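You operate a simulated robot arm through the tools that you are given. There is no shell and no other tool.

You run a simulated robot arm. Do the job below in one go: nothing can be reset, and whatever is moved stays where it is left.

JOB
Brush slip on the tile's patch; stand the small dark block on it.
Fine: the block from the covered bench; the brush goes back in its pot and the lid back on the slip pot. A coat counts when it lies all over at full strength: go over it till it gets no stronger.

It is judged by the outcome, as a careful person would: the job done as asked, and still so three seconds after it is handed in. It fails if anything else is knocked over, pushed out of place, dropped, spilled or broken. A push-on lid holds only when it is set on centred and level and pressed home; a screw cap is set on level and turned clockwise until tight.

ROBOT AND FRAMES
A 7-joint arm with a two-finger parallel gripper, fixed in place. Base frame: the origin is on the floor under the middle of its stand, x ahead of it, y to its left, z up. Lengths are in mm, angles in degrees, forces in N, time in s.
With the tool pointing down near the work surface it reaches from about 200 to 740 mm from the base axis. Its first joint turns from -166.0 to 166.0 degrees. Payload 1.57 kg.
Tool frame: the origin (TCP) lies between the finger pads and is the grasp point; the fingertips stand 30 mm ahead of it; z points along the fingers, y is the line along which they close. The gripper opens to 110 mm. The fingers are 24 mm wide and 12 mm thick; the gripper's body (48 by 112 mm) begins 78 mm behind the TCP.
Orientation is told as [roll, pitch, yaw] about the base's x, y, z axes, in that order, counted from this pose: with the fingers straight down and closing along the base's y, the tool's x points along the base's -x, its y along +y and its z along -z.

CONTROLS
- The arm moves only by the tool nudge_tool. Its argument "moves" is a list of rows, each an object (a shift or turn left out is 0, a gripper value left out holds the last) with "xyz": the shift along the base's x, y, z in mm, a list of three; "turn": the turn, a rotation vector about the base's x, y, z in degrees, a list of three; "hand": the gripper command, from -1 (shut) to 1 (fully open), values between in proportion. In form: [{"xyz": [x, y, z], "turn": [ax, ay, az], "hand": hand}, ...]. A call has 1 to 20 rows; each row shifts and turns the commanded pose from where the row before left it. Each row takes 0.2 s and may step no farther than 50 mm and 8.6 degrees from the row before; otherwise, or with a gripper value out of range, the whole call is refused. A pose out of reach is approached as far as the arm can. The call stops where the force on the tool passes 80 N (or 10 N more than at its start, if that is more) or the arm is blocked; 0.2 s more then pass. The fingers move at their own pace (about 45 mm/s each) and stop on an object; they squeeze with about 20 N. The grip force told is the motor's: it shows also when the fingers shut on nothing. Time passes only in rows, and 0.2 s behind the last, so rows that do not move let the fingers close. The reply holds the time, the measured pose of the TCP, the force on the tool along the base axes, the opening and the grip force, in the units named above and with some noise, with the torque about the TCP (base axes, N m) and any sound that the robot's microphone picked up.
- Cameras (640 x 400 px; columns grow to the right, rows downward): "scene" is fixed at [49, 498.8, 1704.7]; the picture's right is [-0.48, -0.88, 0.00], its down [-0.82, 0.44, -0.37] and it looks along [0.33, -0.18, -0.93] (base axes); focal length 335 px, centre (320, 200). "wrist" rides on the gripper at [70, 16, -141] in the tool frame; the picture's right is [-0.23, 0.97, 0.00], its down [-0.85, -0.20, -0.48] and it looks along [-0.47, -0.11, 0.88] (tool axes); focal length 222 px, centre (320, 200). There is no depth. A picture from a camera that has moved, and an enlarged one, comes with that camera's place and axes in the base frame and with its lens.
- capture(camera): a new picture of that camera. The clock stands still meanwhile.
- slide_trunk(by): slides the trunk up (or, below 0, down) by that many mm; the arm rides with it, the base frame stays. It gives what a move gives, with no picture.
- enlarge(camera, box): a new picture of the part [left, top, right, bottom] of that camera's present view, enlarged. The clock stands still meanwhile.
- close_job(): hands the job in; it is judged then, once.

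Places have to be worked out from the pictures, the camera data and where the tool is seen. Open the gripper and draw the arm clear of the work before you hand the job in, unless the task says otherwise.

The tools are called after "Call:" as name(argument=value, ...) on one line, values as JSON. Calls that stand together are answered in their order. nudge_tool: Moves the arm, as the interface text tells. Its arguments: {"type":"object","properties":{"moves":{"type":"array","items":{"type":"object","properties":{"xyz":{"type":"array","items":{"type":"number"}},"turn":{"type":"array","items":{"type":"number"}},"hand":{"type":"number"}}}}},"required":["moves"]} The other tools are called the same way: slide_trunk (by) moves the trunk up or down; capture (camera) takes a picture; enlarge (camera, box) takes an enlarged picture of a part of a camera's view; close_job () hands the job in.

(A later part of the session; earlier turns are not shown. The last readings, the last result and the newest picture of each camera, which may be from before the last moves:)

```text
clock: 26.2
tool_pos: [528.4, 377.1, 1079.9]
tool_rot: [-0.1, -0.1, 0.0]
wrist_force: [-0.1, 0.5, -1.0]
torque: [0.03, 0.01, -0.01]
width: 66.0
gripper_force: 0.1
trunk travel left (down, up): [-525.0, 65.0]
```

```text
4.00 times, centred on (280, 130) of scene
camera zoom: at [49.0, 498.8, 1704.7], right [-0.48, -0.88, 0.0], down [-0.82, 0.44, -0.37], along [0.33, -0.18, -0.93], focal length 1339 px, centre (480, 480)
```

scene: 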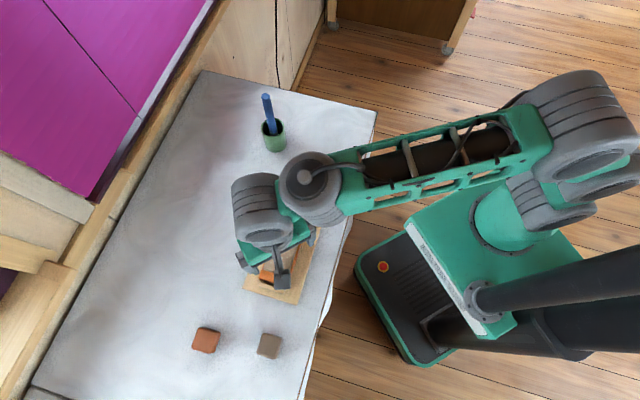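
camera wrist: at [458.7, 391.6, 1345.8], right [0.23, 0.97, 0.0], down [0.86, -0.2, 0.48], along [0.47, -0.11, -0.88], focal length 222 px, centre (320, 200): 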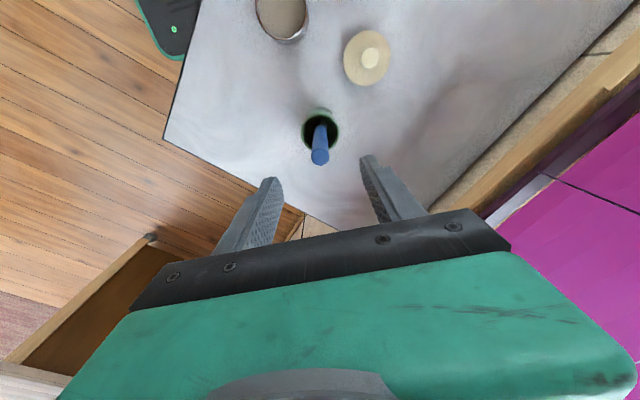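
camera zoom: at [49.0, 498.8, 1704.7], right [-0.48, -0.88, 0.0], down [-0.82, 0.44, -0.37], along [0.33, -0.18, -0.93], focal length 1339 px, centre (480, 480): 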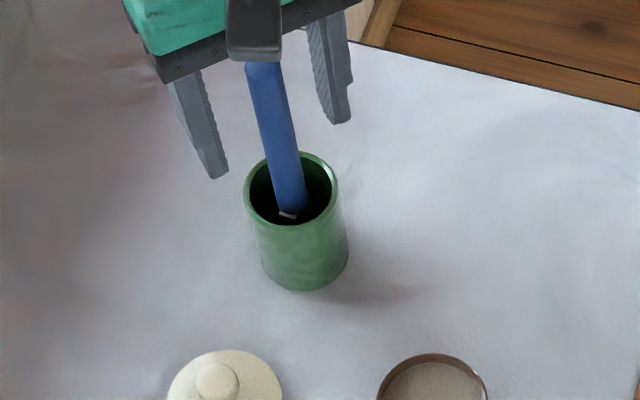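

The handle at grip height is near y≈375 while the TCP reads ≈376.8, so I shift 1.7 mm and close on it.

Call:
nudge_tool(moves=[{"xyz": [1.2, -1.7, 0], "hand": 0.2}, {"hand": 0.2}, {"hand": -0.5}, {"hand": -1}, {"hand": -1}, {"hand": -1}, {"hand": -1}, {"hand": -1}])

Call:
enlarge(camera="wrist", box=[220, 110, 412, 230])

Call:
enlarge(camera="scene", box=[200, 80, 360, 180])

```text
clock: 28.0
tool_pos: [530.1, 375.8, 1080.5]
tool_rot: [0.0, 0.0, 0.0]
wrist_force: [0.6, 0.0, 1.2]
torque: [-0.03, -0.01, 0.0]
width: 17.0
gripper_force: 20.0
trunk travel left (down, up): [-525.0, 65.0]
```

```text
3.33 times, centred on (316, 170) of wrist
camera zoom: at [460.7, 393.1, 1223.2], right [0.23, 0.97, 0.0], down [0.85, -0.2, 0.48], along [0.47, -0.11, -0.88], focal length 740 px, centre (333, 300)
```

zoom: 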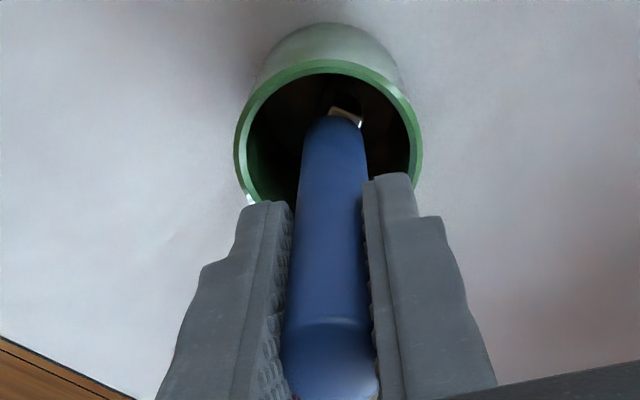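

```text
4.00 times, centred on (280, 130) of scene
camera zoom: at [49.0, 498.8, 1704.7], right [-0.48, -0.88, 0.0], down [-0.82, 0.44, -0.37], along [0.33, -0.18, -0.93], focal length 1339 px, centre (480, 480)
```

zoom: 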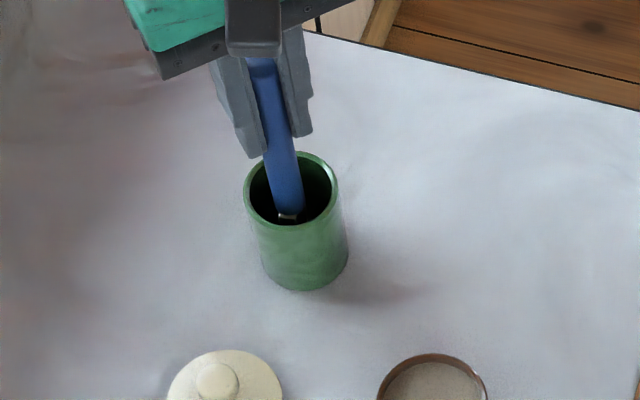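

The handle is gripped at 17 mm. I lift the brush straight up out of the pot and look at it.

Call:
nudge_tool(moves=[{"xyz": [0, 0, 10], "hand": -1}, {"xyz": [0, 0, 20]}, {"xyz": [0, 0, 30]}, {"xyz": [0, 0, 30]}, {"xyz": [0, 0, 30]}, {"xyz": [0, 0, 0]}])

Call:
capture(camera="wrist")

Call:
enlarge(camera="wrist", box=[240, 100, 400, 200])

Call:
enlarge(camera="scene", box=[200, 60, 360, 160])

```text
clock: 29.4
tool_pos: [530.2, 375.0, 1202.3]
tool_rot: [0.0, 0.0, 0.0]
wrist_force: [0.3, 0.3, -0.6]
torque: [0.0, 0.01, -0.02]
width: 16.7
gripper_force: 19.8
trunk travel left (down, up): [-525.0, 65.0]
```

```text
taken
camera wrist: at [461.6, 391.3, 1344.8], right [0.23, 0.97, 0.0], down [0.85, -0.2, 0.48], along [0.47, -0.11, -0.88], focal length 222 px, centre (320, 200)
```

wrist: 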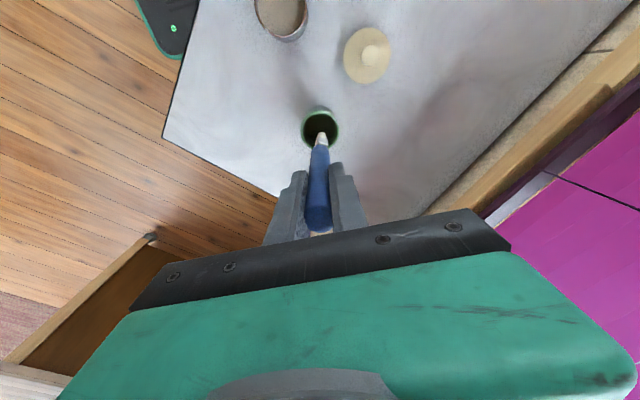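

```text
4.00 times, centred on (320, 150) of wrist
camera zoom: at [461.6, 391.3, 1344.8], right [0.23, 0.97, 0.0], down [0.85, -0.2, 0.48], along [0.47, -0.11, -0.88], focal length 888 px, centre (320, 400)
```

zoom: 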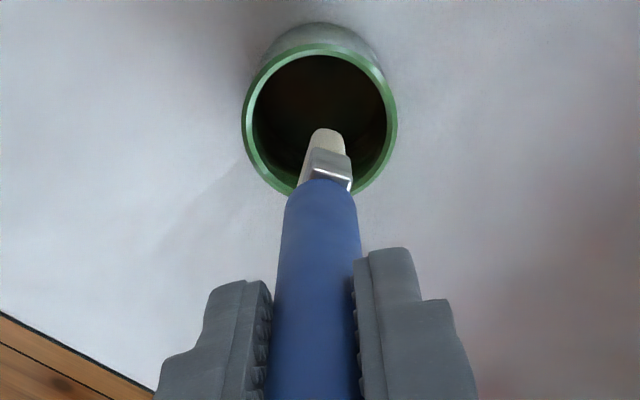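

```text
4.00 times, centred on (280, 110) of scene
camera zoom: at [49.0, 498.8, 1704.7], right [-0.48, -0.88, 0.0], down [-0.82, 0.44, -0.37], along [0.33, -0.18, -0.93], focal length 1339 px, centre (480, 560)
```

zoom: 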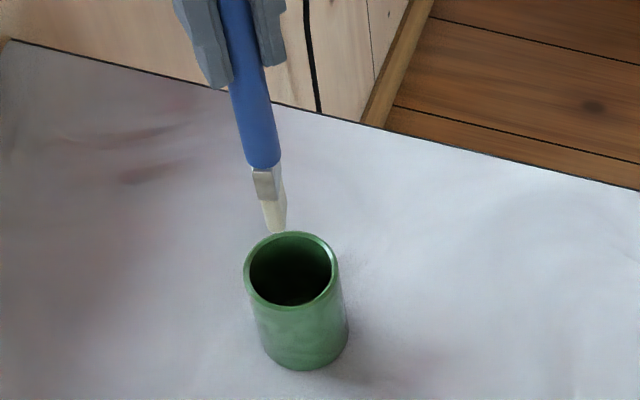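

The brush has a square ferrule and pale bristles about 12 mm wide, with its tip about 152 mm below the TCP and offset (−8, +2). I carry it over the slip pot and lower to just above the rim to verify alignment.

Call:
nudge_tool(moves=[{"xyz": [-38, -4, 0], "hand": -1}, {"xyz": [-38, -4, 0]}, {"xyz": [-38, -4, 0]}, {"xyz": [-39, -4.5, 0]}, {"xyz": [0, 0, -35]}, {"xyz": [0, 0, 0]}])

Call:
capture(camera="wrist")

Call:
enlarge(camera="wrist", box=[240, 80, 400, 180])

Call:
enlarge(camera="scene", box=[240, 100, 400, 200])

```text
clock: 30.8
tool_pos: [377.8, 361.4, 1165.0]
tool_rot: [-0.1, -0.1, 0.0]
wrist_force: [-0.1, 0.1, 0.2]
torque: [0.0, 0.03, -0.01]
width: 16.7
gripper_force: 20.5
trunk travel left (down, up): [-525.0, 65.0]
```

```text
taken
camera wrist: at [308.4, 377.6, 1308.6], right [0.23, 0.97, 0.0], down [0.85, -0.2, 0.48], along [0.47, -0.11, -0.88], focal length 222 px, centre (320, 200)
```

wrist: 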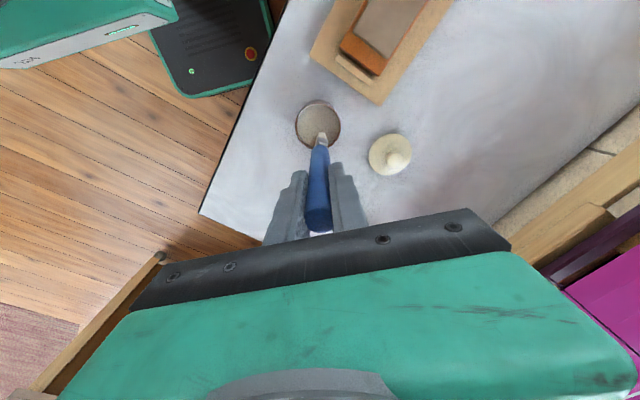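

```text
4.00 times, centred on (320, 130) of wrist
camera zoom: at [308.4, 377.6, 1308.6], right [0.23, 0.97, 0.0], down [0.85, -0.2, 0.48], along [0.47, -0.11, -0.88], focal length 888 px, centre (320, 480)
```

zoom: 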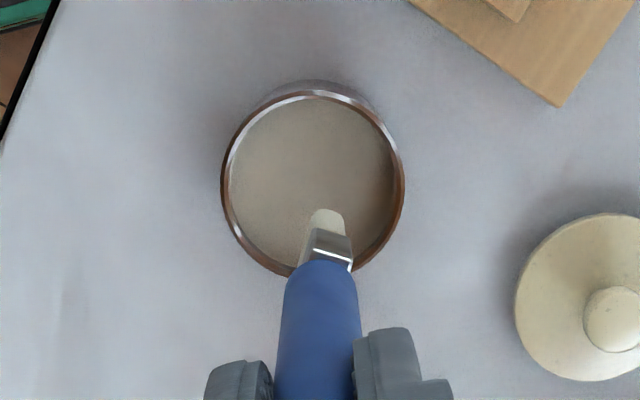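

```text
4.00 times, centred on (320, 150) of scene
camera zoom: at [49.0, 498.8, 1704.7], right [-0.48, -0.88, 0.0], down [-0.82, 0.44, -0.37], along [0.33, -0.18, -0.93], focal length 1339 px, centre (320, 400)
```

zoom: 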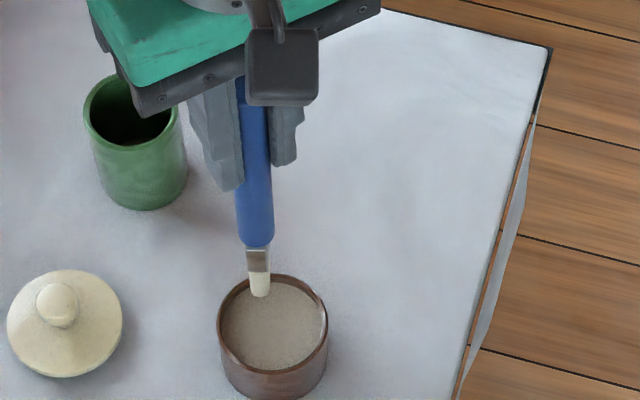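

The tip hangs about 42 mm above the rim, near the pot centre with a y offset of about +4 mm. I shift 4 mm and dip the bristles to about 15 mm below the slip surface, pause, and raise.

Call:
nudge_tool(moves=[{"xyz": [0, -4, -30], "hand": -1}, {"xyz": [0, 0, -20]}, {"xyz": [0, 0, -10]}, {"xyz": [0, 0, -5]}, {"xyz": [0, 0, 0]}])

Call:
enlarge(camera="wrist", box=[240, 80, 400, 180])

Call:
enlarge(camera="scene", box=[240, 120, 368, 200])

```text
clock: 32.0
tool_pos: [376.9, 356.1, 1102.6]
tool_rot: [0.2, -0.2, -0.1]
wrist_force: [1.0, 1.1, 18.9]
torque: [0.27, -0.17, -0.02]
width: 17.0
gripper_force: 20.0
trunk travel left (down, up): [-525.0, 65.0]
```

```text
4.00 times, centred on (320, 130) of wrist
camera zoom: at [307.1, 371.8, 1245.4], right [0.23, 0.97, 0.0], down [0.85, -0.2, 0.48], along [0.47, -0.11, -0.88], focal length 888 px, centre (320, 480)
```

zoom: 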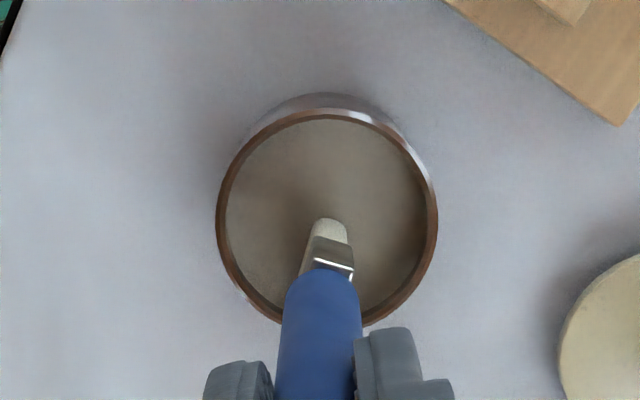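

```text
5.00 times, centred on (304, 160) of scene
camera zoom: at [49.0, 498.8, 1704.7], right [-0.48, -0.88, 0.0], down [-0.82, 0.44, -0.37], along [0.33, -0.18, -0.93], focal length 1674 px, centre (400, 400)
```

zoom: 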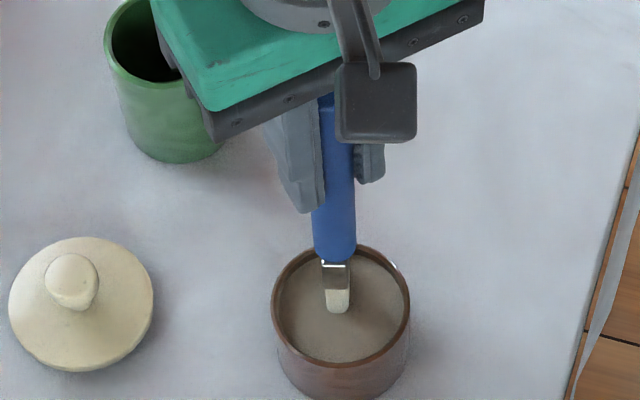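

The bristles meet resistance at the slip level (about 19 N). I raise the brush and check whether the bristles took slip.

Call:
nudge_tool(moves=[{"xyz": [0, 0, 2], "hand": -1}, {"xyz": [0, 0, 8]}, {"xyz": [0, 0, 20]}, {"xyz": [0, 0, 20]}, {"xyz": [0, 0, 0]}])

Call:
enlarge(camera="wrist", box=[240, 80, 400, 180])

Call:
enlarge(camera="scene", box=[240, 120, 368, 200])

```text
clock: 33.2
tool_pos: [377.4, 355.7, 1151.4]
tool_rot: [-0.1, -0.1, 0.0]
wrist_force: [-1.3, 1.3, 0.0]
torque: [-0.01, 0.0, -0.02]
width: 16.9
gripper_force: 19.6
trunk travel left (down, up): [-525.0, 65.0]
```

```text
4.00 times, centred on (320, 130) of wrist
camera zoom: at [307.4, 372.5, 1293.9], right [0.23, 0.97, 0.0], down [0.86, -0.2, 0.48], along [0.47, -0.11, -0.88], focal length 888 px, centre (320, 480)
```

zoom: 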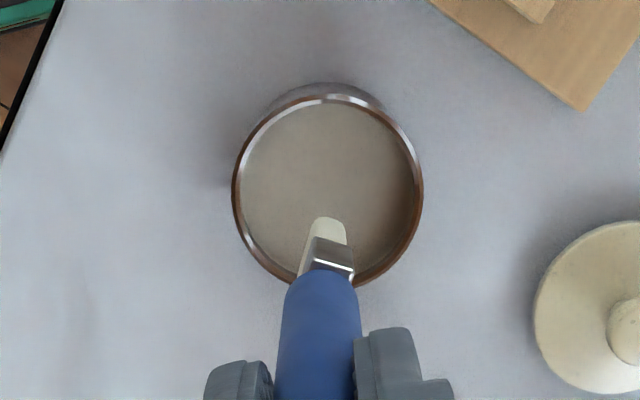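

```text
5.00 times, centred on (304, 160) of scene
camera zoom: at [49.0, 498.8, 1704.7], right [-0.48, -0.88, 0.0], down [-0.82, 0.44, -0.37], along [0.33, -0.18, -0.93], focal length 1674 px, centre (400, 400)
```

zoom: 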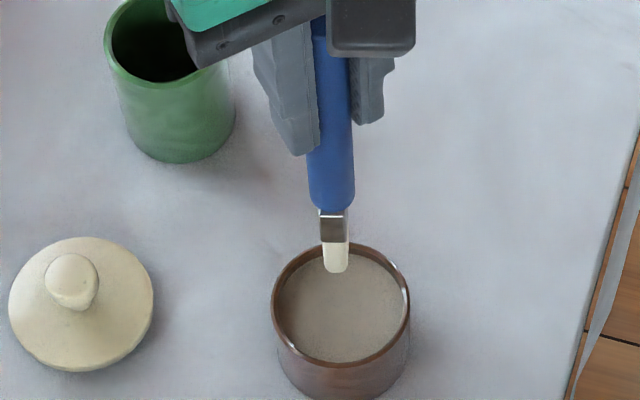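

The bristles look unchanged, so I can't tell yet if they are loaded. I'll dip again gently, finding the contact level precisely.

Call:
nudge_tool(moves=[{"xyz": [0, 0, -25], "hand": -1}, {"xyz": [0, 0, -15]}, {"xyz": [0, 0, -6]}, {"xyz": [0, 0, 0]}])

Call:
nudge_tool(moves=[{"xyz": [0, 0, -1.5], "hand": -1}, {"xyz": [0, 0, 0]}])

Call:
nudge_tool(moves=[{"xyz": [0, 0, -1.5], "hand": -1}, {"xyz": [0, 0, 0]}])

Call:
enlarge(camera="scene", box=[276, 140, 340, 180])

```text
clock: 34.2
tool_pos: [379.0, 354.4, 1107.3]
tool_rot: [0.0, 0.0, 0.0]
wrist_force: [0.2, 0.7, -0.5]
torque: [-0.02, -0.02, -0.04]
width: 17.0
gripper_force: 20.0
trunk travel left (down, up): [-525.0, 65.0]
```

```text
clock: 34.8
tool_pos: [379.0, 356.0, 1105.1]
tool_rot: [0.0, -0.1, 0.0]
wrist_force: [-0.3, -0.3, 0.5]
torque: [0.03, -0.02, 0.01]
width: 16.6
gripper_force: 19.9
trunk travel left (down, up): [-525.0, 65.0]
```

```text
clock: 35.4
tool_pos: [378.5, 355.2, 1104.0]
tool_rot: [0.0, -0.1, 0.0]
wrist_force: [0.1, 0.8, 0.8]
torque: [0.01, 0.02, 0.0]
width: 17.0
gripper_force: 19.4
trunk travel left (down, up): [-525.0, 65.0]
```

```text
10.00 times, centred on (308, 160) of scene
camera zoom: at [49.0, 498.8, 1704.7], right [-0.48, -0.88, 0.0], down [-0.82, 0.44, -0.37], along [0.33, -0.18, -0.93], focal length 3347 px, centre (440, 600)
```

zoom: 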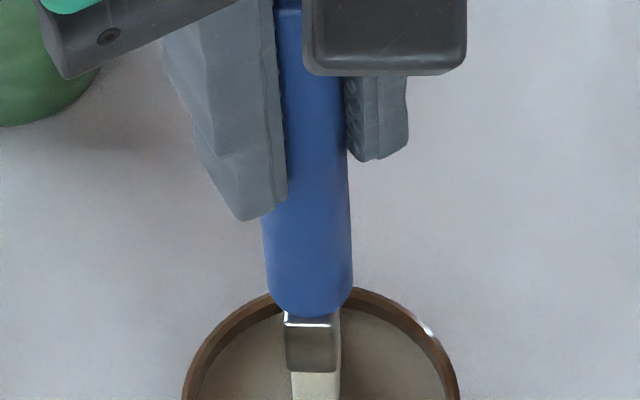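

No contact yet at 1104. I check the bristle tip relative to the slip surface.

Call:
enlarge(camera="scene", box=[276, 160, 340, 200])

Call:
enlarge(camera="wrist", box=[280, 100, 360, 150])

```text
10.00 times, centred on (308, 180) of scene
camera zoom: at [49.0, 498.8, 1704.7], right [-0.48, -0.88, 0.0], down [-0.82, 0.44, -0.37], along [0.33, -0.18, -0.93], focal length 3347 px, centre (440, 400)
```

zoom: 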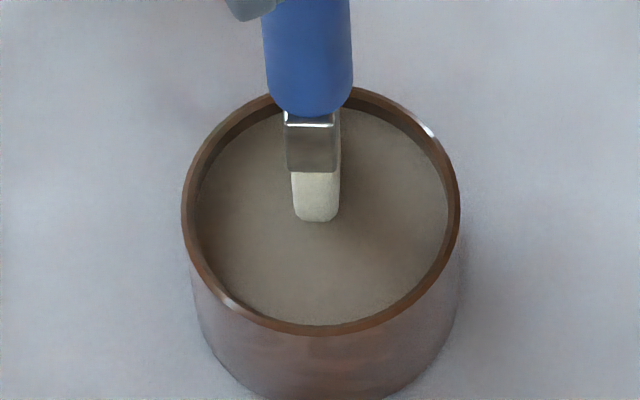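

```text
8.00 times, centred on (320, 125) of wrist
camera zoom: at [308.7, 372.3, 1246.8], right [0.23, 0.97, 0.0], down [0.85, -0.2, 0.48], along [0.47, -0.11, -0.88], focal length 1777 px, centre (320, 800)
```

zoom: 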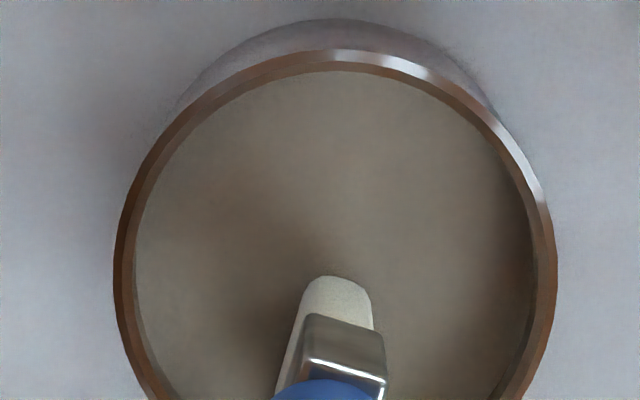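

The tip is just above the slip surface. I step down until light contact and hold there.

Call:
nudge_tool(moves=[{"xyz": [0, 0, -1.5], "hand": -1}, {"xyz": [0, 0, 0]}])

Call:
nudge_tool(moves=[{"xyz": [0, 0, -1], "hand": -1}, {"xyz": [0, 0, 0]}])

Call:
enlarge(camera="wrist", box=[280, 100, 360, 150])

```text
clock: 36.0
tool_pos: [378.0, 354.9, 1101.8]
tool_rot: [0.2, 0.0, 0.0]
wrist_force: [-0.1, -0.1, 5.2]
torque: [-0.1, -0.02, 0.0]
width: 16.8
gripper_force: 19.9
trunk travel left (down, up): [-525.0, 65.0]
```

```text
clock: 36.6
tool_pos: [377.5, 355.4, 1103.1]
tool_rot: [0.2, -0.3, 0.0]
wrist_force: [-0.6, -1.7, 18.5]
torque: [-0.18, 0.12, -0.01]
width: 17.0
gripper_force: 19.9
trunk travel left (down, up): [-525.0, 65.0]
```

```text
8.00 times, centred on (320, 125) of wrist
camera zoom: at [307.9, 371.9, 1245.2], right [0.23, 0.97, 0.0], down [0.85, -0.2, 0.48], along [0.47, -0.11, -0.88], focal length 1777 px, centre (320, 800)
```

zoom: 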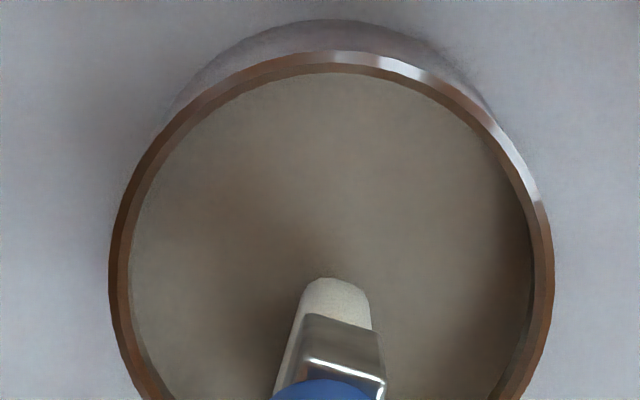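

Solid contact marks the slip surface at TCP z≈1102. I lift, turn the wrist +45° so the fingers close along the patch's long axis, and carry the brush over the patch centre near (247, 488).

Call:
nudge_tool(moves=[{"xyz": [0, 0, 2], "hand": -1}, {"xyz": [0, 0, 18]}, {"xyz": [0, 0, 30]}, {"turn": [0, 0, 7.5]}, {"turn": [0, 0, 7.5]}, {"turn": [0, 0, 7.5]}, {"turn": [0, 0, 7.5]}, {"turn": [0, 0, 7.5]}, {"turn": [0, 0, 7.5]}, {"xyz": [-30, 33, 0]}, {"xyz": [-30, 33, 0]}, {"xyz": [-31, 34, 0]}, {"xyz": [-31, 34, 0]}, {"xyz": [0, 0, -15]}, {"xyz": [0, 0, 0]}])

Call:
capture(camera="wrist")

Call:
enlarge(camera="wrist", box=[240, 80, 400, 180])

Call:
enlarge(camera="scene", box=[220, 170, 380, 270])

```text
clock: 39.8
tool_pos: [254.8, 489.2, 1135.4]
tool_rot: [0.0, 0.0, 45.0]
wrist_force: [-0.2, -0.7, -0.2]
torque: [0.03, 0.0, -0.01]
width: 16.9
gripper_force: 20.2
trunk travel left (down, up): [-525.0, 65.0]
```

```text
taken
camera wrist: at [194.6, 451.4, 1278.3], right [-0.53, 0.85, 0.0], down [0.75, 0.46, 0.48], along [0.41, 0.25, -0.88], focal length 222 px, centre (320, 200)
```

wrist: 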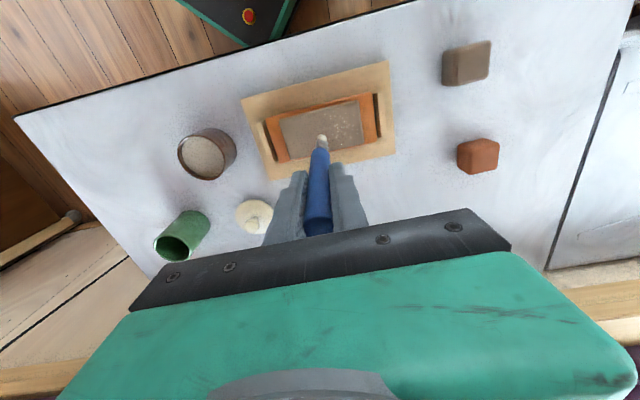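

```text
4.00 times, centred on (320, 130) of wrist
camera zoom: at [194.6, 451.4, 1278.3], right [-0.53, 0.85, 0.0], down [0.75, 0.46, 0.48], along [0.41, 0.25, -0.88], focal length 888 px, centre (320, 480)
```

zoom: 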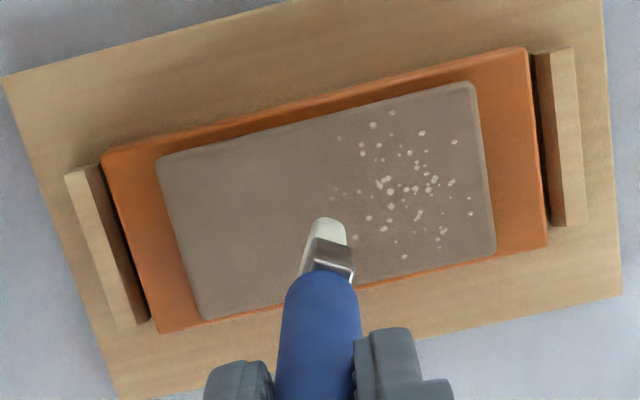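

```text
4.00 times, centred on (300, 220) of scene
camera zoom: at [49.0, 498.8, 1704.7], right [-0.48, -0.88, 0.0], down [-0.82, 0.44, -0.37], along [0.33, -0.18, -0.93], focal length 1339 px, centre (400, 120)
```

zoom: 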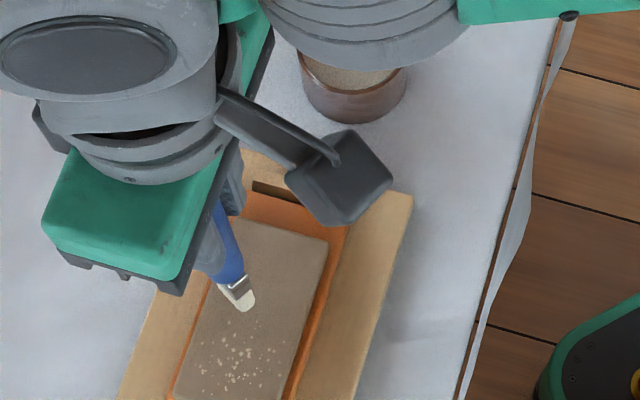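

The wrist view agrees: patch centre (248, 488), the tip hanging over it nearly centred. I lower toward the patch in steps to find contact.

Call:
nudge_tool(moves=[{"xyz": [0, 0, -15], "hand": -1}, {"xyz": [0, 0, -8]}, {"xyz": [0, 0, 0]}])

Call:
nudge_tool(moves=[{"xyz": [0, 0, -2], "hand": -1}, {"xyz": [0, 0, 0]}])

Call:
nudge_tool(moves=[{"xyz": [0, 0, -2], "hand": -1}, {"xyz": [0, 0, 0]}])

Call:
enlarge(camera="wrist", box=[240, 80, 400, 180])

```text
clock: 40.6
tool_pos: [255.6, 491.1, 1110.3]
tool_rot: [0.0, -0.1, 45.1]
wrist_force: [0.1, -0.1, -0.3]
torque: [0.01, -0.01, 0.0]
width: 16.9
gripper_force: 19.7
trunk travel left (down, up): [-525.0, 65.0]
```

```text
clock: 41.2
tool_pos: [254.9, 490.2, 1110.9]
tool_rot: [0.0, -0.1, 45.1]
wrist_force: [-0.9, -1.6, 7.0]
torque: [-0.13, 0.13, -0.02]
width: 16.6
gripper_force: 20.0
trunk travel left (down, up): [-525.0, 65.0]
```

```text
clock: 41.8
tool_pos: [254.1, 490.5, 1110.5]
tool_rot: [0.1, -0.3, 45.1]
wrist_force: [1.0, 0.0, 20.5]
torque: [0.01, -0.08, 0.0]
width: 16.9
gripper_force: 19.6
trunk travel left (down, up): [-525.0, 65.0]
```

```text
4.00 times, centred on (320, 130) of wrist
camera zoom: at [194.2, 452.1, 1252.4], right [-0.53, 0.85, 0.0], down [0.74, 0.46, 0.48], along [0.41, 0.26, -0.88], focal length 888 px, centre (320, 480)
```

zoom: 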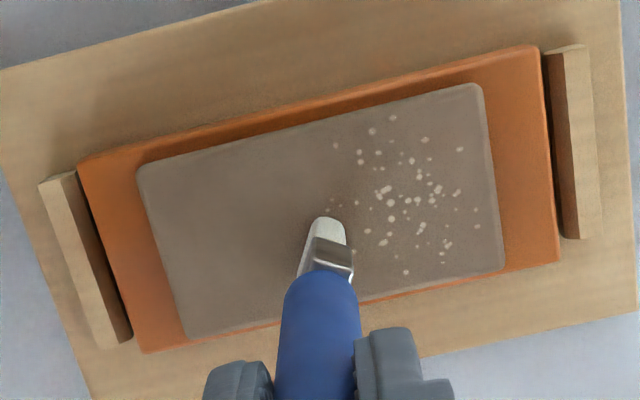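

Contact is at TCP z≈1111. I ease the press to about 6 N and make a short test stroke along the patch, then look.

Call:
nudge_tool(moves=[{"xyz": [0, 0, 2], "hand": -1}, {"xyz": [7.07, -7.07, 0]}, {"xyz": [7.07, -7.07, 0]}, {"xyz": [7.07, -7.07, 0]}, {"xyz": [7.07, -7.07, 0]}, {"xyz": [0, 0, 0]}])

Call:
enlarge(camera="wrist", box=[240, 80, 400, 180])

```text
clock: 43.2
tool_pos: [284.1, 461.5, 1110.6]
tool_rot: [-0.1, 0.0, 45.1]
wrist_force: [-1.4, 1.3, 3.4]
torque: [0.13, 0.14, 0.0]
width: 16.9
gripper_force: 19.5
trunk travel left (down, up): [-525.0, 65.0]
```

```text
4.00 times, centred on (320, 130) of wrist
camera zoom: at [223.5, 424.2, 1252.6], right [-0.53, 0.85, 0.0], down [0.75, 0.46, 0.48], along [0.41, 0.25, -0.88], focal length 888 px, centre (320, 480)
```

zoom: 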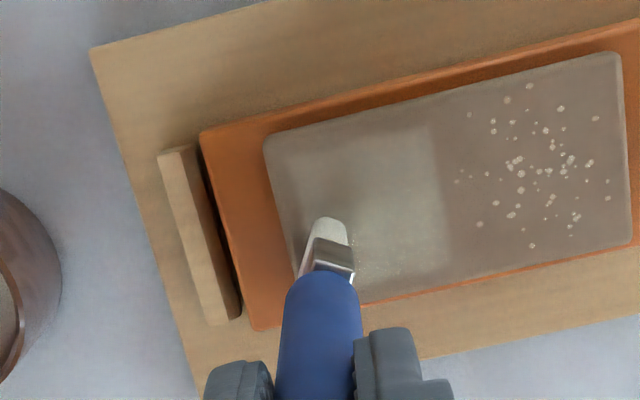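

The stroke leaves a visible paler coat across the patch's width, so the brush is loaded. I zoom in to see it better.

Call:
enlarge(camera="wrist", box=[295, 100, 375, 150])

Call:
enlarge(camera="scene", box=[250, 200, 330, 250])

```text
8.00 times, centred on (335, 125) of wrist
camera zoom: at [223.5, 424.2, 1252.6], right [-0.53, 0.85, 0.0], down [0.75, 0.46, 0.48], along [0.41, 0.25, -0.88], focal length 1777 px, centre (200, 800)
```

zoom: 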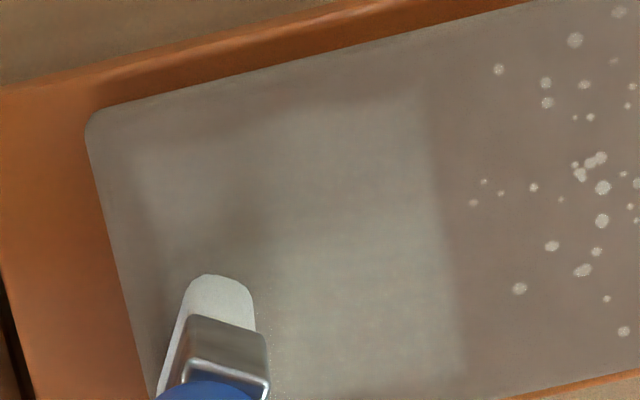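

```text
8.00 times, centred on (290, 225) of scene
camera zoom: at [49.0, 498.8, 1704.7], right [-0.48, -0.88, 0.0], down [-0.82, 0.44, -0.37], along [0.33, -0.18, -0.93], focal length 2678 px, centre (560, 0)
```

zoom: 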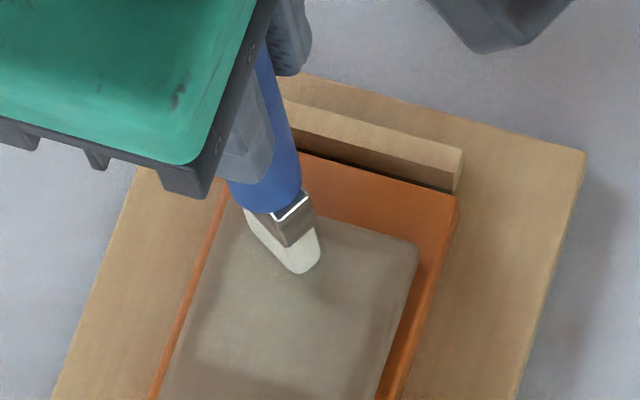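

The coat seems bounded by a rectangle in the pot-side half of the grey area. I lift the brush away a little to look at it unobstructed.

Call:
nudge_tool(moves=[{"xyz": [0, 0, 15], "hand": -1}, {"xyz": [0, 0, 35]}, {"xyz": [30, 30, 0]}, {"xyz": [20, 20, 0]}, {"xyz": [0, 0, 0]}])

Call:
capture(camera="wrist")

Call:
enlarge(camera="wrist", box=[250, 40, 410, 140])

Call:
enlarge(camera="scene", box=[236, 200, 332, 260])

```text
clock: 44.4
tool_pos: [333.7, 511.3, 1159.8]
tool_rot: [0.0, 0.0, 45.0]
wrist_force: [-0.2, -0.7, -0.8]
torque: [0.02, 0.0, 0.0]
width: 16.9
gripper_force: 20.8
trunk travel left (down, up): [-525.0, 65.0]
```

```text
taken
camera wrist: at [273.4, 473.7, 1302.1], right [-0.53, 0.85, 0.0], down [0.75, 0.46, 0.48], along [0.41, 0.25, -0.88], focal length 222 px, centre (320, 200)
```

wrist: 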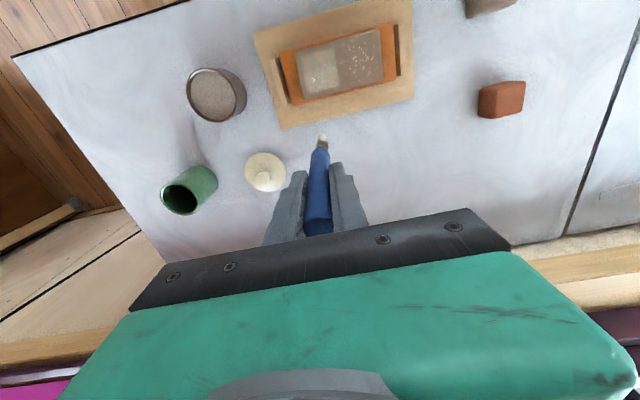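

```text
4.00 times, centred on (330, 90) of wrist
camera zoom: at [273.4, 473.7, 1302.1], right [-0.53, 0.85, 0.0], down [0.75, 0.46, 0.48], along [0.41, 0.25, -0.88], focal length 888 px, centre (280, 640)
```

zoom: 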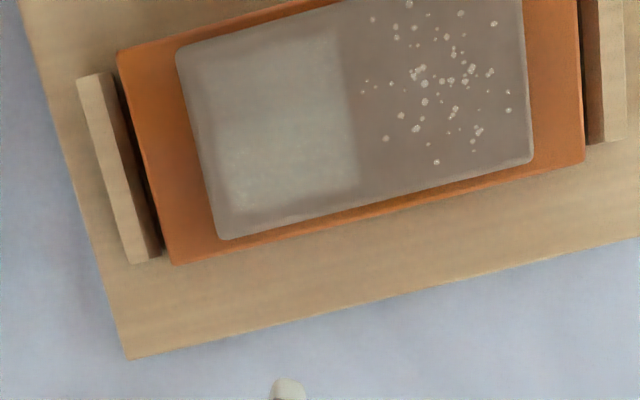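

```text
6.67 times, centred on (284, 230) of scene
camera zoom: at [49.0, 498.8, 1704.7], right [-0.48, -0.88, 0.0], down [-0.82, 0.44, -0.37], along [0.33, -0.18, -0.93], focal length 2232 px, centre (560, 0)
```

zoom: 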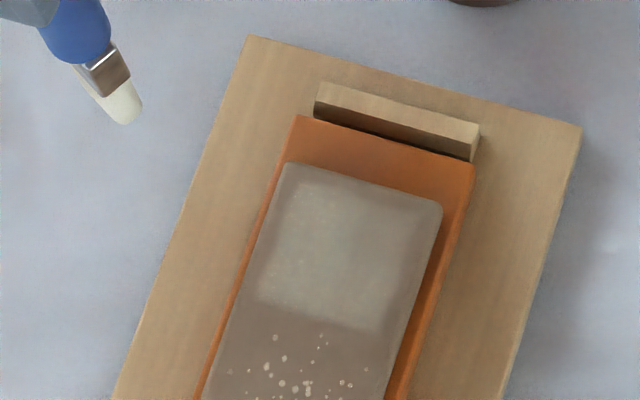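

A soft-edged coat about 45 mm square now shows on the pot-side half of the grey rectangle, while the other half keeps its flecks. I'll go over this half in lanes with light pressure and see whether it strengthens.

Call:
nudge_tool(moves=[{"xyz": [-27.6, -13.1, 0], "hand": -1}, {"xyz": [-27.6, -13.1, 0]}, {"xyz": [-27.5, -13.2, 0]}, {"xyz": [0, 0, -35]}, {"xyz": [0, 0, -12]}, {"xyz": [0, 0, -3]}])

Call:
nudge_tool(moves=[{"xyz": [5.66, -5.66, 0], "hand": -1}, {"xyz": [5.66, -5.66, 0]}, {"xyz": [5.66, -5.66, 0]}, {"xyz": [5.66, -5.66, 0]}, {"xyz": [4.95, 4.95, 0]}, {"xyz": [4.95, 4.95, 0]}, {"xyz": [-5.66, 5.66, 0]}, {"xyz": [-5.66, 5.66, 0]}, {"xyz": [-5.66, 5.66, 0]}, {"xyz": [-5.66, 5.66, 0]}, {"xyz": [4.95, 4.95, 0]}, {"xyz": [4.95, 4.95, 0]}, {"xyz": [5.66, -5.66, 0]}, {"xyz": [5.66, -5.66, 0]}, {"xyz": [5.66, -5.66, 0]}, {"xyz": [5.66, -5.66, 0]}])

Call:
enlarge(camera="wrist", box=[240, 80, 400, 180])

```text
clock: 45.8
tool_pos: [253.1, 472.7, 1110.3]
tool_rot: [0.0, -0.1, 45.0]
wrist_force: [-0.3, -0.6, 5.6]
torque: [-0.04, 0.07, 0.03]
width: 16.7
gripper_force: 19.8
trunk travel left (down, up): [-525.0, 65.0]
```

```text
clock: 49.2
tool_pos: [293.4, 468.7, 1108.9]
tool_rot: [-0.1, 0.0, 45.0]
wrist_force: [-0.4, 0.0, 1.6]
torque: [-0.03, 0.03, -0.02]
width: 16.8
gripper_force: 20.1
trunk travel left (down, up): [-525.0, 65.0]
```

```text
4.00 times, centred on (320, 130) of wrist
camera zoom: at [233.4, 432.1, 1252.4], right [-0.53, 0.85, 0.0], down [0.75, 0.46, 0.48], along [0.41, 0.25, -0.88], focal length 888 px, centre (320, 480)
```

zoom: 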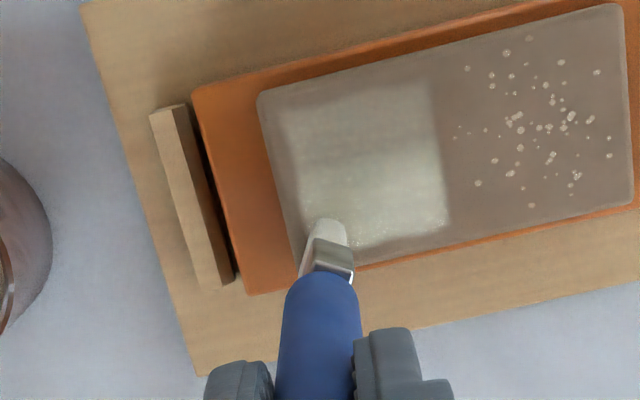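

The coat is clearly getting paler and stronger on this half. I zoom in on its texture and the boundary with the flecked half.

Call:
enlarge(camera="wrist", box=[295, 95, 375, 145])

Call:
enlarge(camera="scene", box=[250, 205, 330, 255])

```text
8.00 times, centred on (335, 120) of wrist
camera zoom: at [233.4, 432.1, 1252.4], right [-0.53, 0.85, 0.0], down [0.75, 0.46, 0.48], along [0.41, 0.25, -0.88], focal length 1777 px, centre (200, 840)
```

zoom: 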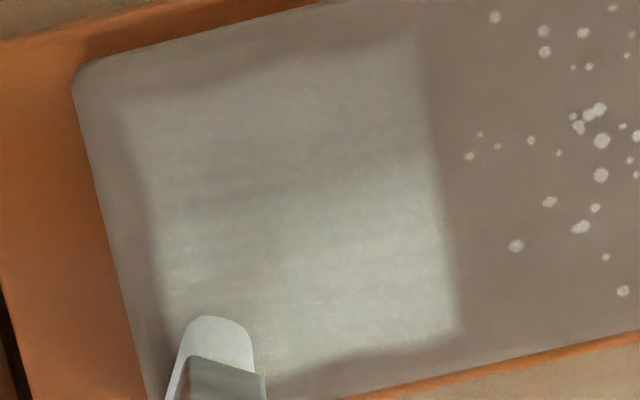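

```text
8.00 times, centred on (290, 230) of scene
camera zoom: at [49.0, 498.8, 1704.7], right [-0.48, -0.88, 0.0], down [-0.82, 0.44, -0.37], along [0.33, -0.18, -0.93], focal length 2678 px, centre (560, -40)
```

zoom: 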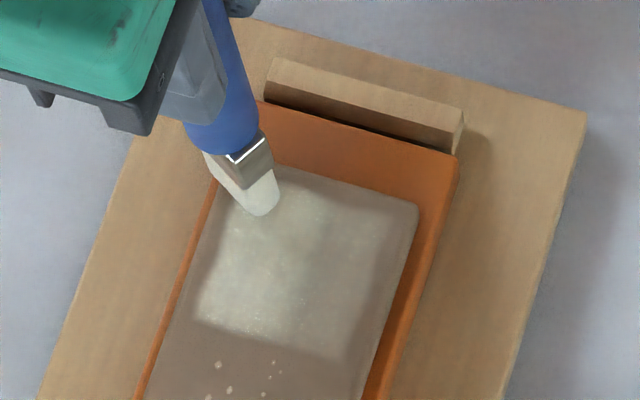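

The coat is a soft-edged square with the wall-side half stronger so far. I keep going over this half in lanes back toward the front edge, pressing slightly more.

Call:
nudge_tool(moves=[{"xyz": [-5.66, -5.66, -0.6], "hand": -1}, {"xyz": [-5.66, 5.66, 0]}, {"xyz": [-5.66, 5.66, 0]}, {"xyz": [-5.66, 5.66, 0]}, {"xyz": [-5.66, 5.66, 0]}, {"xyz": [-5.66, -5.66, 0]}, {"xyz": [5.66, -5.66, 0]}, {"xyz": [5.66, -5.66, 0]}, {"xyz": [5.66, -5.66, 0]}, {"xyz": [5.66, -5.66, 0]}, {"xyz": [-5.66, -5.66, 0]}, {"xyz": [-5.66, 5.66, 0]}, {"xyz": [-5.66, 5.66, 0]}, {"xyz": [-5.66, 5.66, 0]}, {"xyz": [-5.66, 5.66, 0]}, {"xyz": [-5.66, -5.66, 0]}, {"xyz": [5.66, -5.66, 0]}, {"xyz": [5.66, -5.66, 0]}, {"xyz": [5.66, -5.66, 0]}, {"xyz": [5.66, -5.66, 0]}])

Call:
enlarge(camera="wrist", box=[240, 80, 400, 180])

Call:
enlarge(camera="scene", box=[236, 200, 332, 260])

```text
clock: 53.4
tool_pos: [272.1, 444.3, 1110.7]
tool_rot: [-0.1, 0.0, 45.0]
wrist_force: [-0.1, -0.4, -0.5]
torque: [0.0, -0.03, 0.02]
width: 16.7
gripper_force: 19.5
trunk travel left (down, up): [-525.0, 65.0]
```

```text
4.00 times, centred on (320, 130) of wrist
camera zoom: at [210.3, 407.0, 1253.7], right [-0.53, 0.85, 0.0], down [0.75, 0.46, 0.48], along [0.41, 0.25, -0.88], focal length 888 px, centre (320, 480)
```

zoom: 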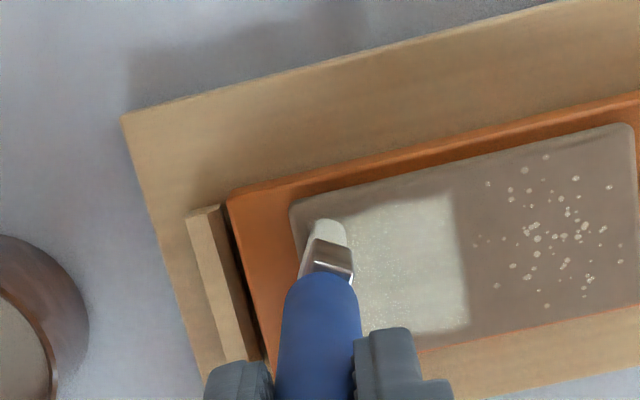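

```text
6.67 times, centred on (284, 230) of scene
camera zoom: at [49.0, 498.8, 1704.7], right [-0.48, -0.88, 0.0], down [-0.82, 0.44, -0.37], along [0.33, -0.18, -0.93], focal length 2232 px, centre (560, 0)
```

zoom: 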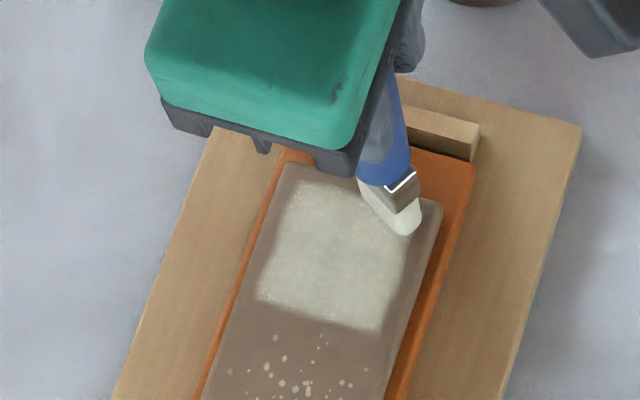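

The square is now much paler and even. I lift away to the same viewpoint as before to inspect the whole coat.

Call:
nudge_tool(moves=[{"xyz": [0, 0, 15], "hand": -1}, {"xyz": [0, 0, 35]}, {"xyz": [30, 30, 0]}, {"xyz": [30, 34, 0]}, {"xyz": [0, 0, 0]}])

Call:
enlarge(camera="wrist", box=[250, 40, 410, 140])

Call:
enlarge(camera="scene", box=[236, 200, 332, 260])

```text
clock: 54.6
tool_pos: [331.2, 507.7, 1161.0]
tool_rot: [0.0, 0.1, 45.0]
wrist_force: [-0.6, -0.8, -0.1]
torque: [0.03, 0.01, -0.04]
width: 16.6
gripper_force: 20.3
trunk travel left (down, up): [-525.0, 65.0]
```

```text
4.00 times, centred on (330, 90) of wrist
camera zoom: at [271.4, 470.6, 1304.1], right [-0.53, 0.85, 0.0], down [0.75, 0.46, 0.48], along [0.41, 0.25, -0.88], focal length 888 px, centre (280, 640)
```

zoom: 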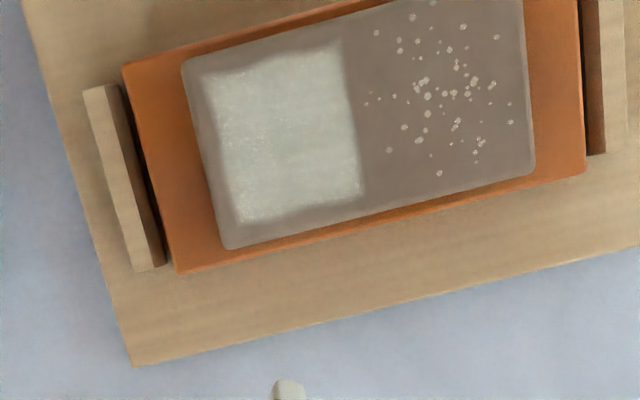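

```text
6.67 times, centred on (284, 230) of scene
camera zoom: at [49.0, 498.8, 1704.7], right [-0.48, -0.88, 0.0], down [-0.82, 0.44, -0.37], along [0.33, -0.18, -0.93], focal length 2232 px, centre (560, 0)
```

zoom: 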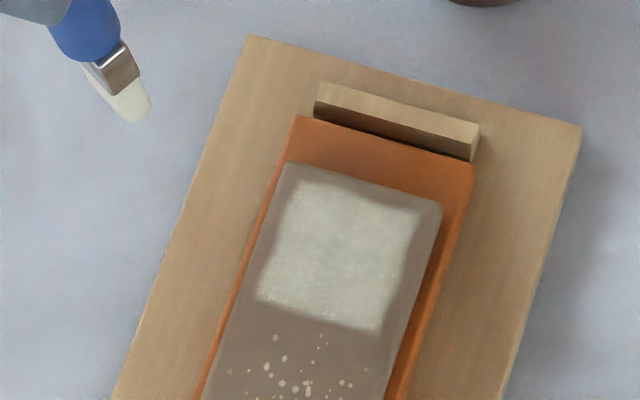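

The coat has built up evenly over a definite square at the pot-side half. Next I recharge the brush: over to the slip pot and a light touch on the slip.

Call:
nudge_tool(moves=[{"xyz": [10.9, -38, 0], "hand": -1}, {"xyz": [10.9, -38, 0]}, {"xyz": [10.9, -38, 0]}, {"xyz": [10.8, -38.3, 0]}, {"xyz": [0, 0, -30]}, {"xyz": [0, 0, -20]}, {"xyz": [0, 0, -6]}, {"xyz": [0, 0, 0]}])

Call:
enlarge(camera="wrist", box=[240, 80, 400, 180])

```text
clock: 56.4
tool_pos: [376.5, 355.0, 1100.9]
tool_rot: [0.0, 0.0, 45.0]
wrist_force: [0.3, 0.4, -0.1]
torque: [-0.02, -0.03, 0.0]
width: 17.0
gripper_force: 19.4
trunk travel left (down, up): [-525.0, 65.0]
```

```text
4.00 times, centred on (320, 130) of wrist
camera zoom: at [315.2, 317.4, 1244.8], right [-0.53, 0.85, 0.0], down [0.75, 0.46, 0.48], along [0.41, 0.25, -0.88], focal length 888 px, centre (320, 480)
```

zoom: 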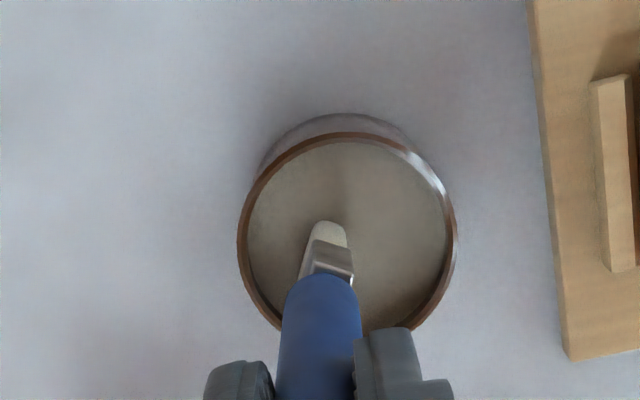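

Just above the slip; I step down to a light contact.

Call:
nudge_tool(moves=[{"xyz": [0, 0, -1.5], "hand": -1}, {"xyz": [0, 0, 0]}])

Call:
nudge_tool(moves=[{"xyz": [0, 0, -1], "hand": -1}, {"xyz": [0, 0, 0]}])

Call:
nudge_tool(moves=[{"xyz": [0, 0, -0.8], "hand": -1}, {"xyz": [0, 0, 0]}])

```text
clock: 57.0
tool_pos: [376.0, 355.2, 1100.6]
tool_rot: [0.0, -0.2, 44.9]
wrist_force: [0.2, -1.6, 7.6]
torque: [-0.2, 0.08, 0.0]
width: 16.4
gripper_force: 19.9
trunk travel left (down, up): [-525.0, 65.0]
```

```text
clock: 57.6
tool_pos: [375.2, 355.9, 1102.1]
tool_rot: [0.0, -0.2, 44.9]
wrist_force: [0.2, -3.4, 16.5]
torque: [-0.54, -0.07, 0.0]
width: 16.8
gripper_force: 20.2
trunk travel left (down, up): [-525.0, 65.0]
```

```text
clock: 58.2
tool_pos: [375.4, 356.6, 1101.3]
tool_rot: [0.0, -0.2, 45.0]
wrist_force: [2.4, -2.3, 18.5]
torque: [-0.3, -0.3, 0.0]
width: 16.8
gripper_force: 19.8
trunk travel left (down, up): [-525.0, 65.0]
```

The brush is recharged. I return to the pot-side square and go over it again to see whether it still strengthens.

Call:
nudge_tool(moves=[{"xyz": [0, 0, 3], "hand": -1}, {"xyz": [0, 0, 37]}, {"xyz": [-31.7, 27.5, 0]}, {"xyz": [-31.7, 27.5, 0]}, {"xyz": [-31.7, 27.6, 0]}, {"xyz": [-31.7, 27.6, 0]}, {"xyz": [0, 0, -20]}, {"xyz": [0, 0, -9]}, {"xyz": [0, 0, -1.2]}, {"xyz": [0, 0, 0]}])

Call:
enlarge(camera="wrist", box=[240, 80, 400, 180])

```text
clock: 60.4
tool_pos: [248.7, 470.7, 1111.7]
tool_rot: [0.0, 0.0, 45.0]
wrist_force: [0.2, -0.4, 0.1]
torque: [0.0, -0.03, 0.0]
width: 16.8
gripper_force: 19.9
trunk travel left (down, up): [-525.0, 65.0]
```

```text
4.00 times, centred on (320, 130) of wrist
camera zoom: at [187.9, 432.3, 1253.7], right [-0.53, 0.85, 0.0], down [0.75, 0.46, 0.48], along [0.41, 0.25, -0.88], focal length 888 px, centre (320, 480)
```

zoom: 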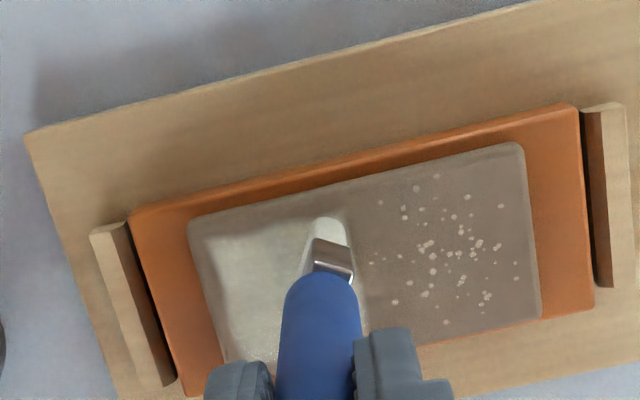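

The tip is at the near corner of the square and not quite touching. I lower 1.3 mm and brush lanes across the square.

Call:
nudge_tool(moves=[{"xyz": [0, 0, -1.3], "hand": -1}, {"xyz": [5.66, -5.66, 0]}, {"xyz": [5.66, -5.66, 0]}, {"xyz": [5.66, -5.66, 0]}, {"xyz": [5.66, -5.66, 0]}, {"xyz": [5.66, 5.66, 0]}, {"xyz": [-5.66, 5.66, 0]}, {"xyz": [-5.66, 5.66, 0]}, {"xyz": [-5.66, 5.66, 0]}, {"xyz": [-5.66, 5.66, 0]}, {"xyz": [5.66, 5.66, 0]}, {"xyz": [5.66, -5.66, 0]}, {"xyz": [5.66, -5.66, 0]}, {"xyz": [5.66, -5.66, 0]}, {"xyz": [5.66, -5.66, 0]}])

Call:
nudge_tool(moves=[{"xyz": [5.66, 5.66, 0], "hand": -1}, {"xyz": [-5.66, 5.66, 0]}, {"xyz": [-5.66, 5.66, 0]}, {"xyz": [-5.66, 5.66, 0]}, {"xyz": [-5.66, 5.66, 0]}, {"xyz": [5.66, 5.66, 0]}, {"xyz": [5.66, -5.66, 0]}, {"xyz": [5.66, -5.66, 0]}, {"xyz": [5.66, -5.66, 0]}, {"xyz": [5.66, -5.66, 0]}])

Call:
enlarge(camera="wrist", box=[240, 80, 400, 180])

Call:
enlarge(camera="scene", box=[236, 200, 332, 260])

```text
clock: 63.6
tool_pos: [282.0, 456.8, 1108.6]
tool_rot: [0.0, 0.1, 45.0]
wrist_force: [-1.0, 0.7, 2.3]
torque: [0.01, 0.03, 0.0]
width: 16.6
gripper_force: 20.1
trunk travel left (down, up): [-525.0, 65.0]
```

```text
clock: 65.8
tool_pos: [293.7, 468.2, 1109.9]
tool_rot: [0.1, 0.0, 45.0]
wrist_force: [-0.6, -0.1, -0.1]
torque: [-0.01, 0.0, 0.01]
width: 16.8
gripper_force: 19.9
trunk travel left (down, up): [-525.0, 65.0]
```

```text
4.00 times, centred on (320, 130) of wrist
camera zoom: at [233.5, 430.6, 1252.0], right [-0.53, 0.85, 0.0], down [0.75, 0.46, 0.48], along [0.41, 0.25, -0.88], focal length 888 px, centre (320, 480)
```

zoom: 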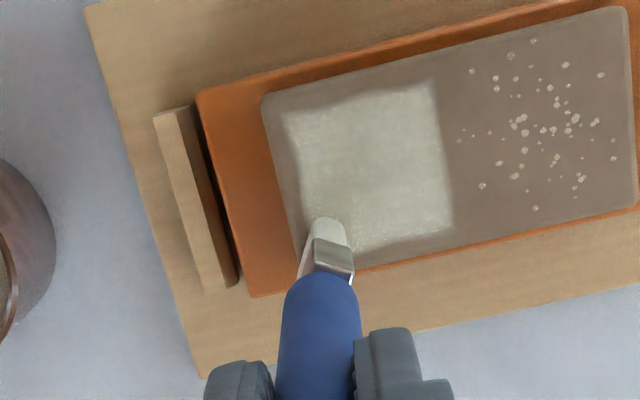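

```text
6.67 times, centred on (284, 230) of scene
camera zoom: at [49.0, 498.8, 1704.7], right [-0.48, -0.88, 0.0], down [-0.82, 0.44, -0.37], along [0.33, -0.18, -0.93], focal length 2232 px, centre (560, 0)
```

zoom: 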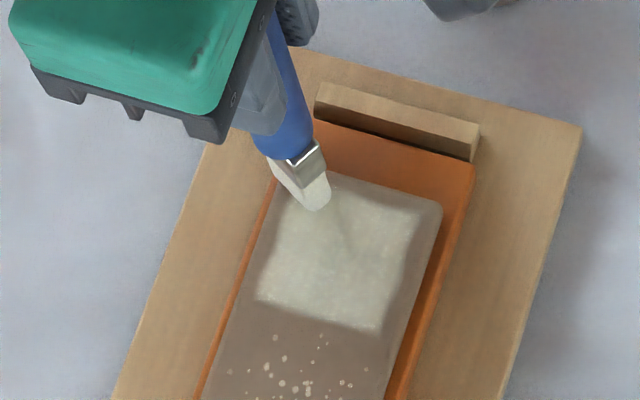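

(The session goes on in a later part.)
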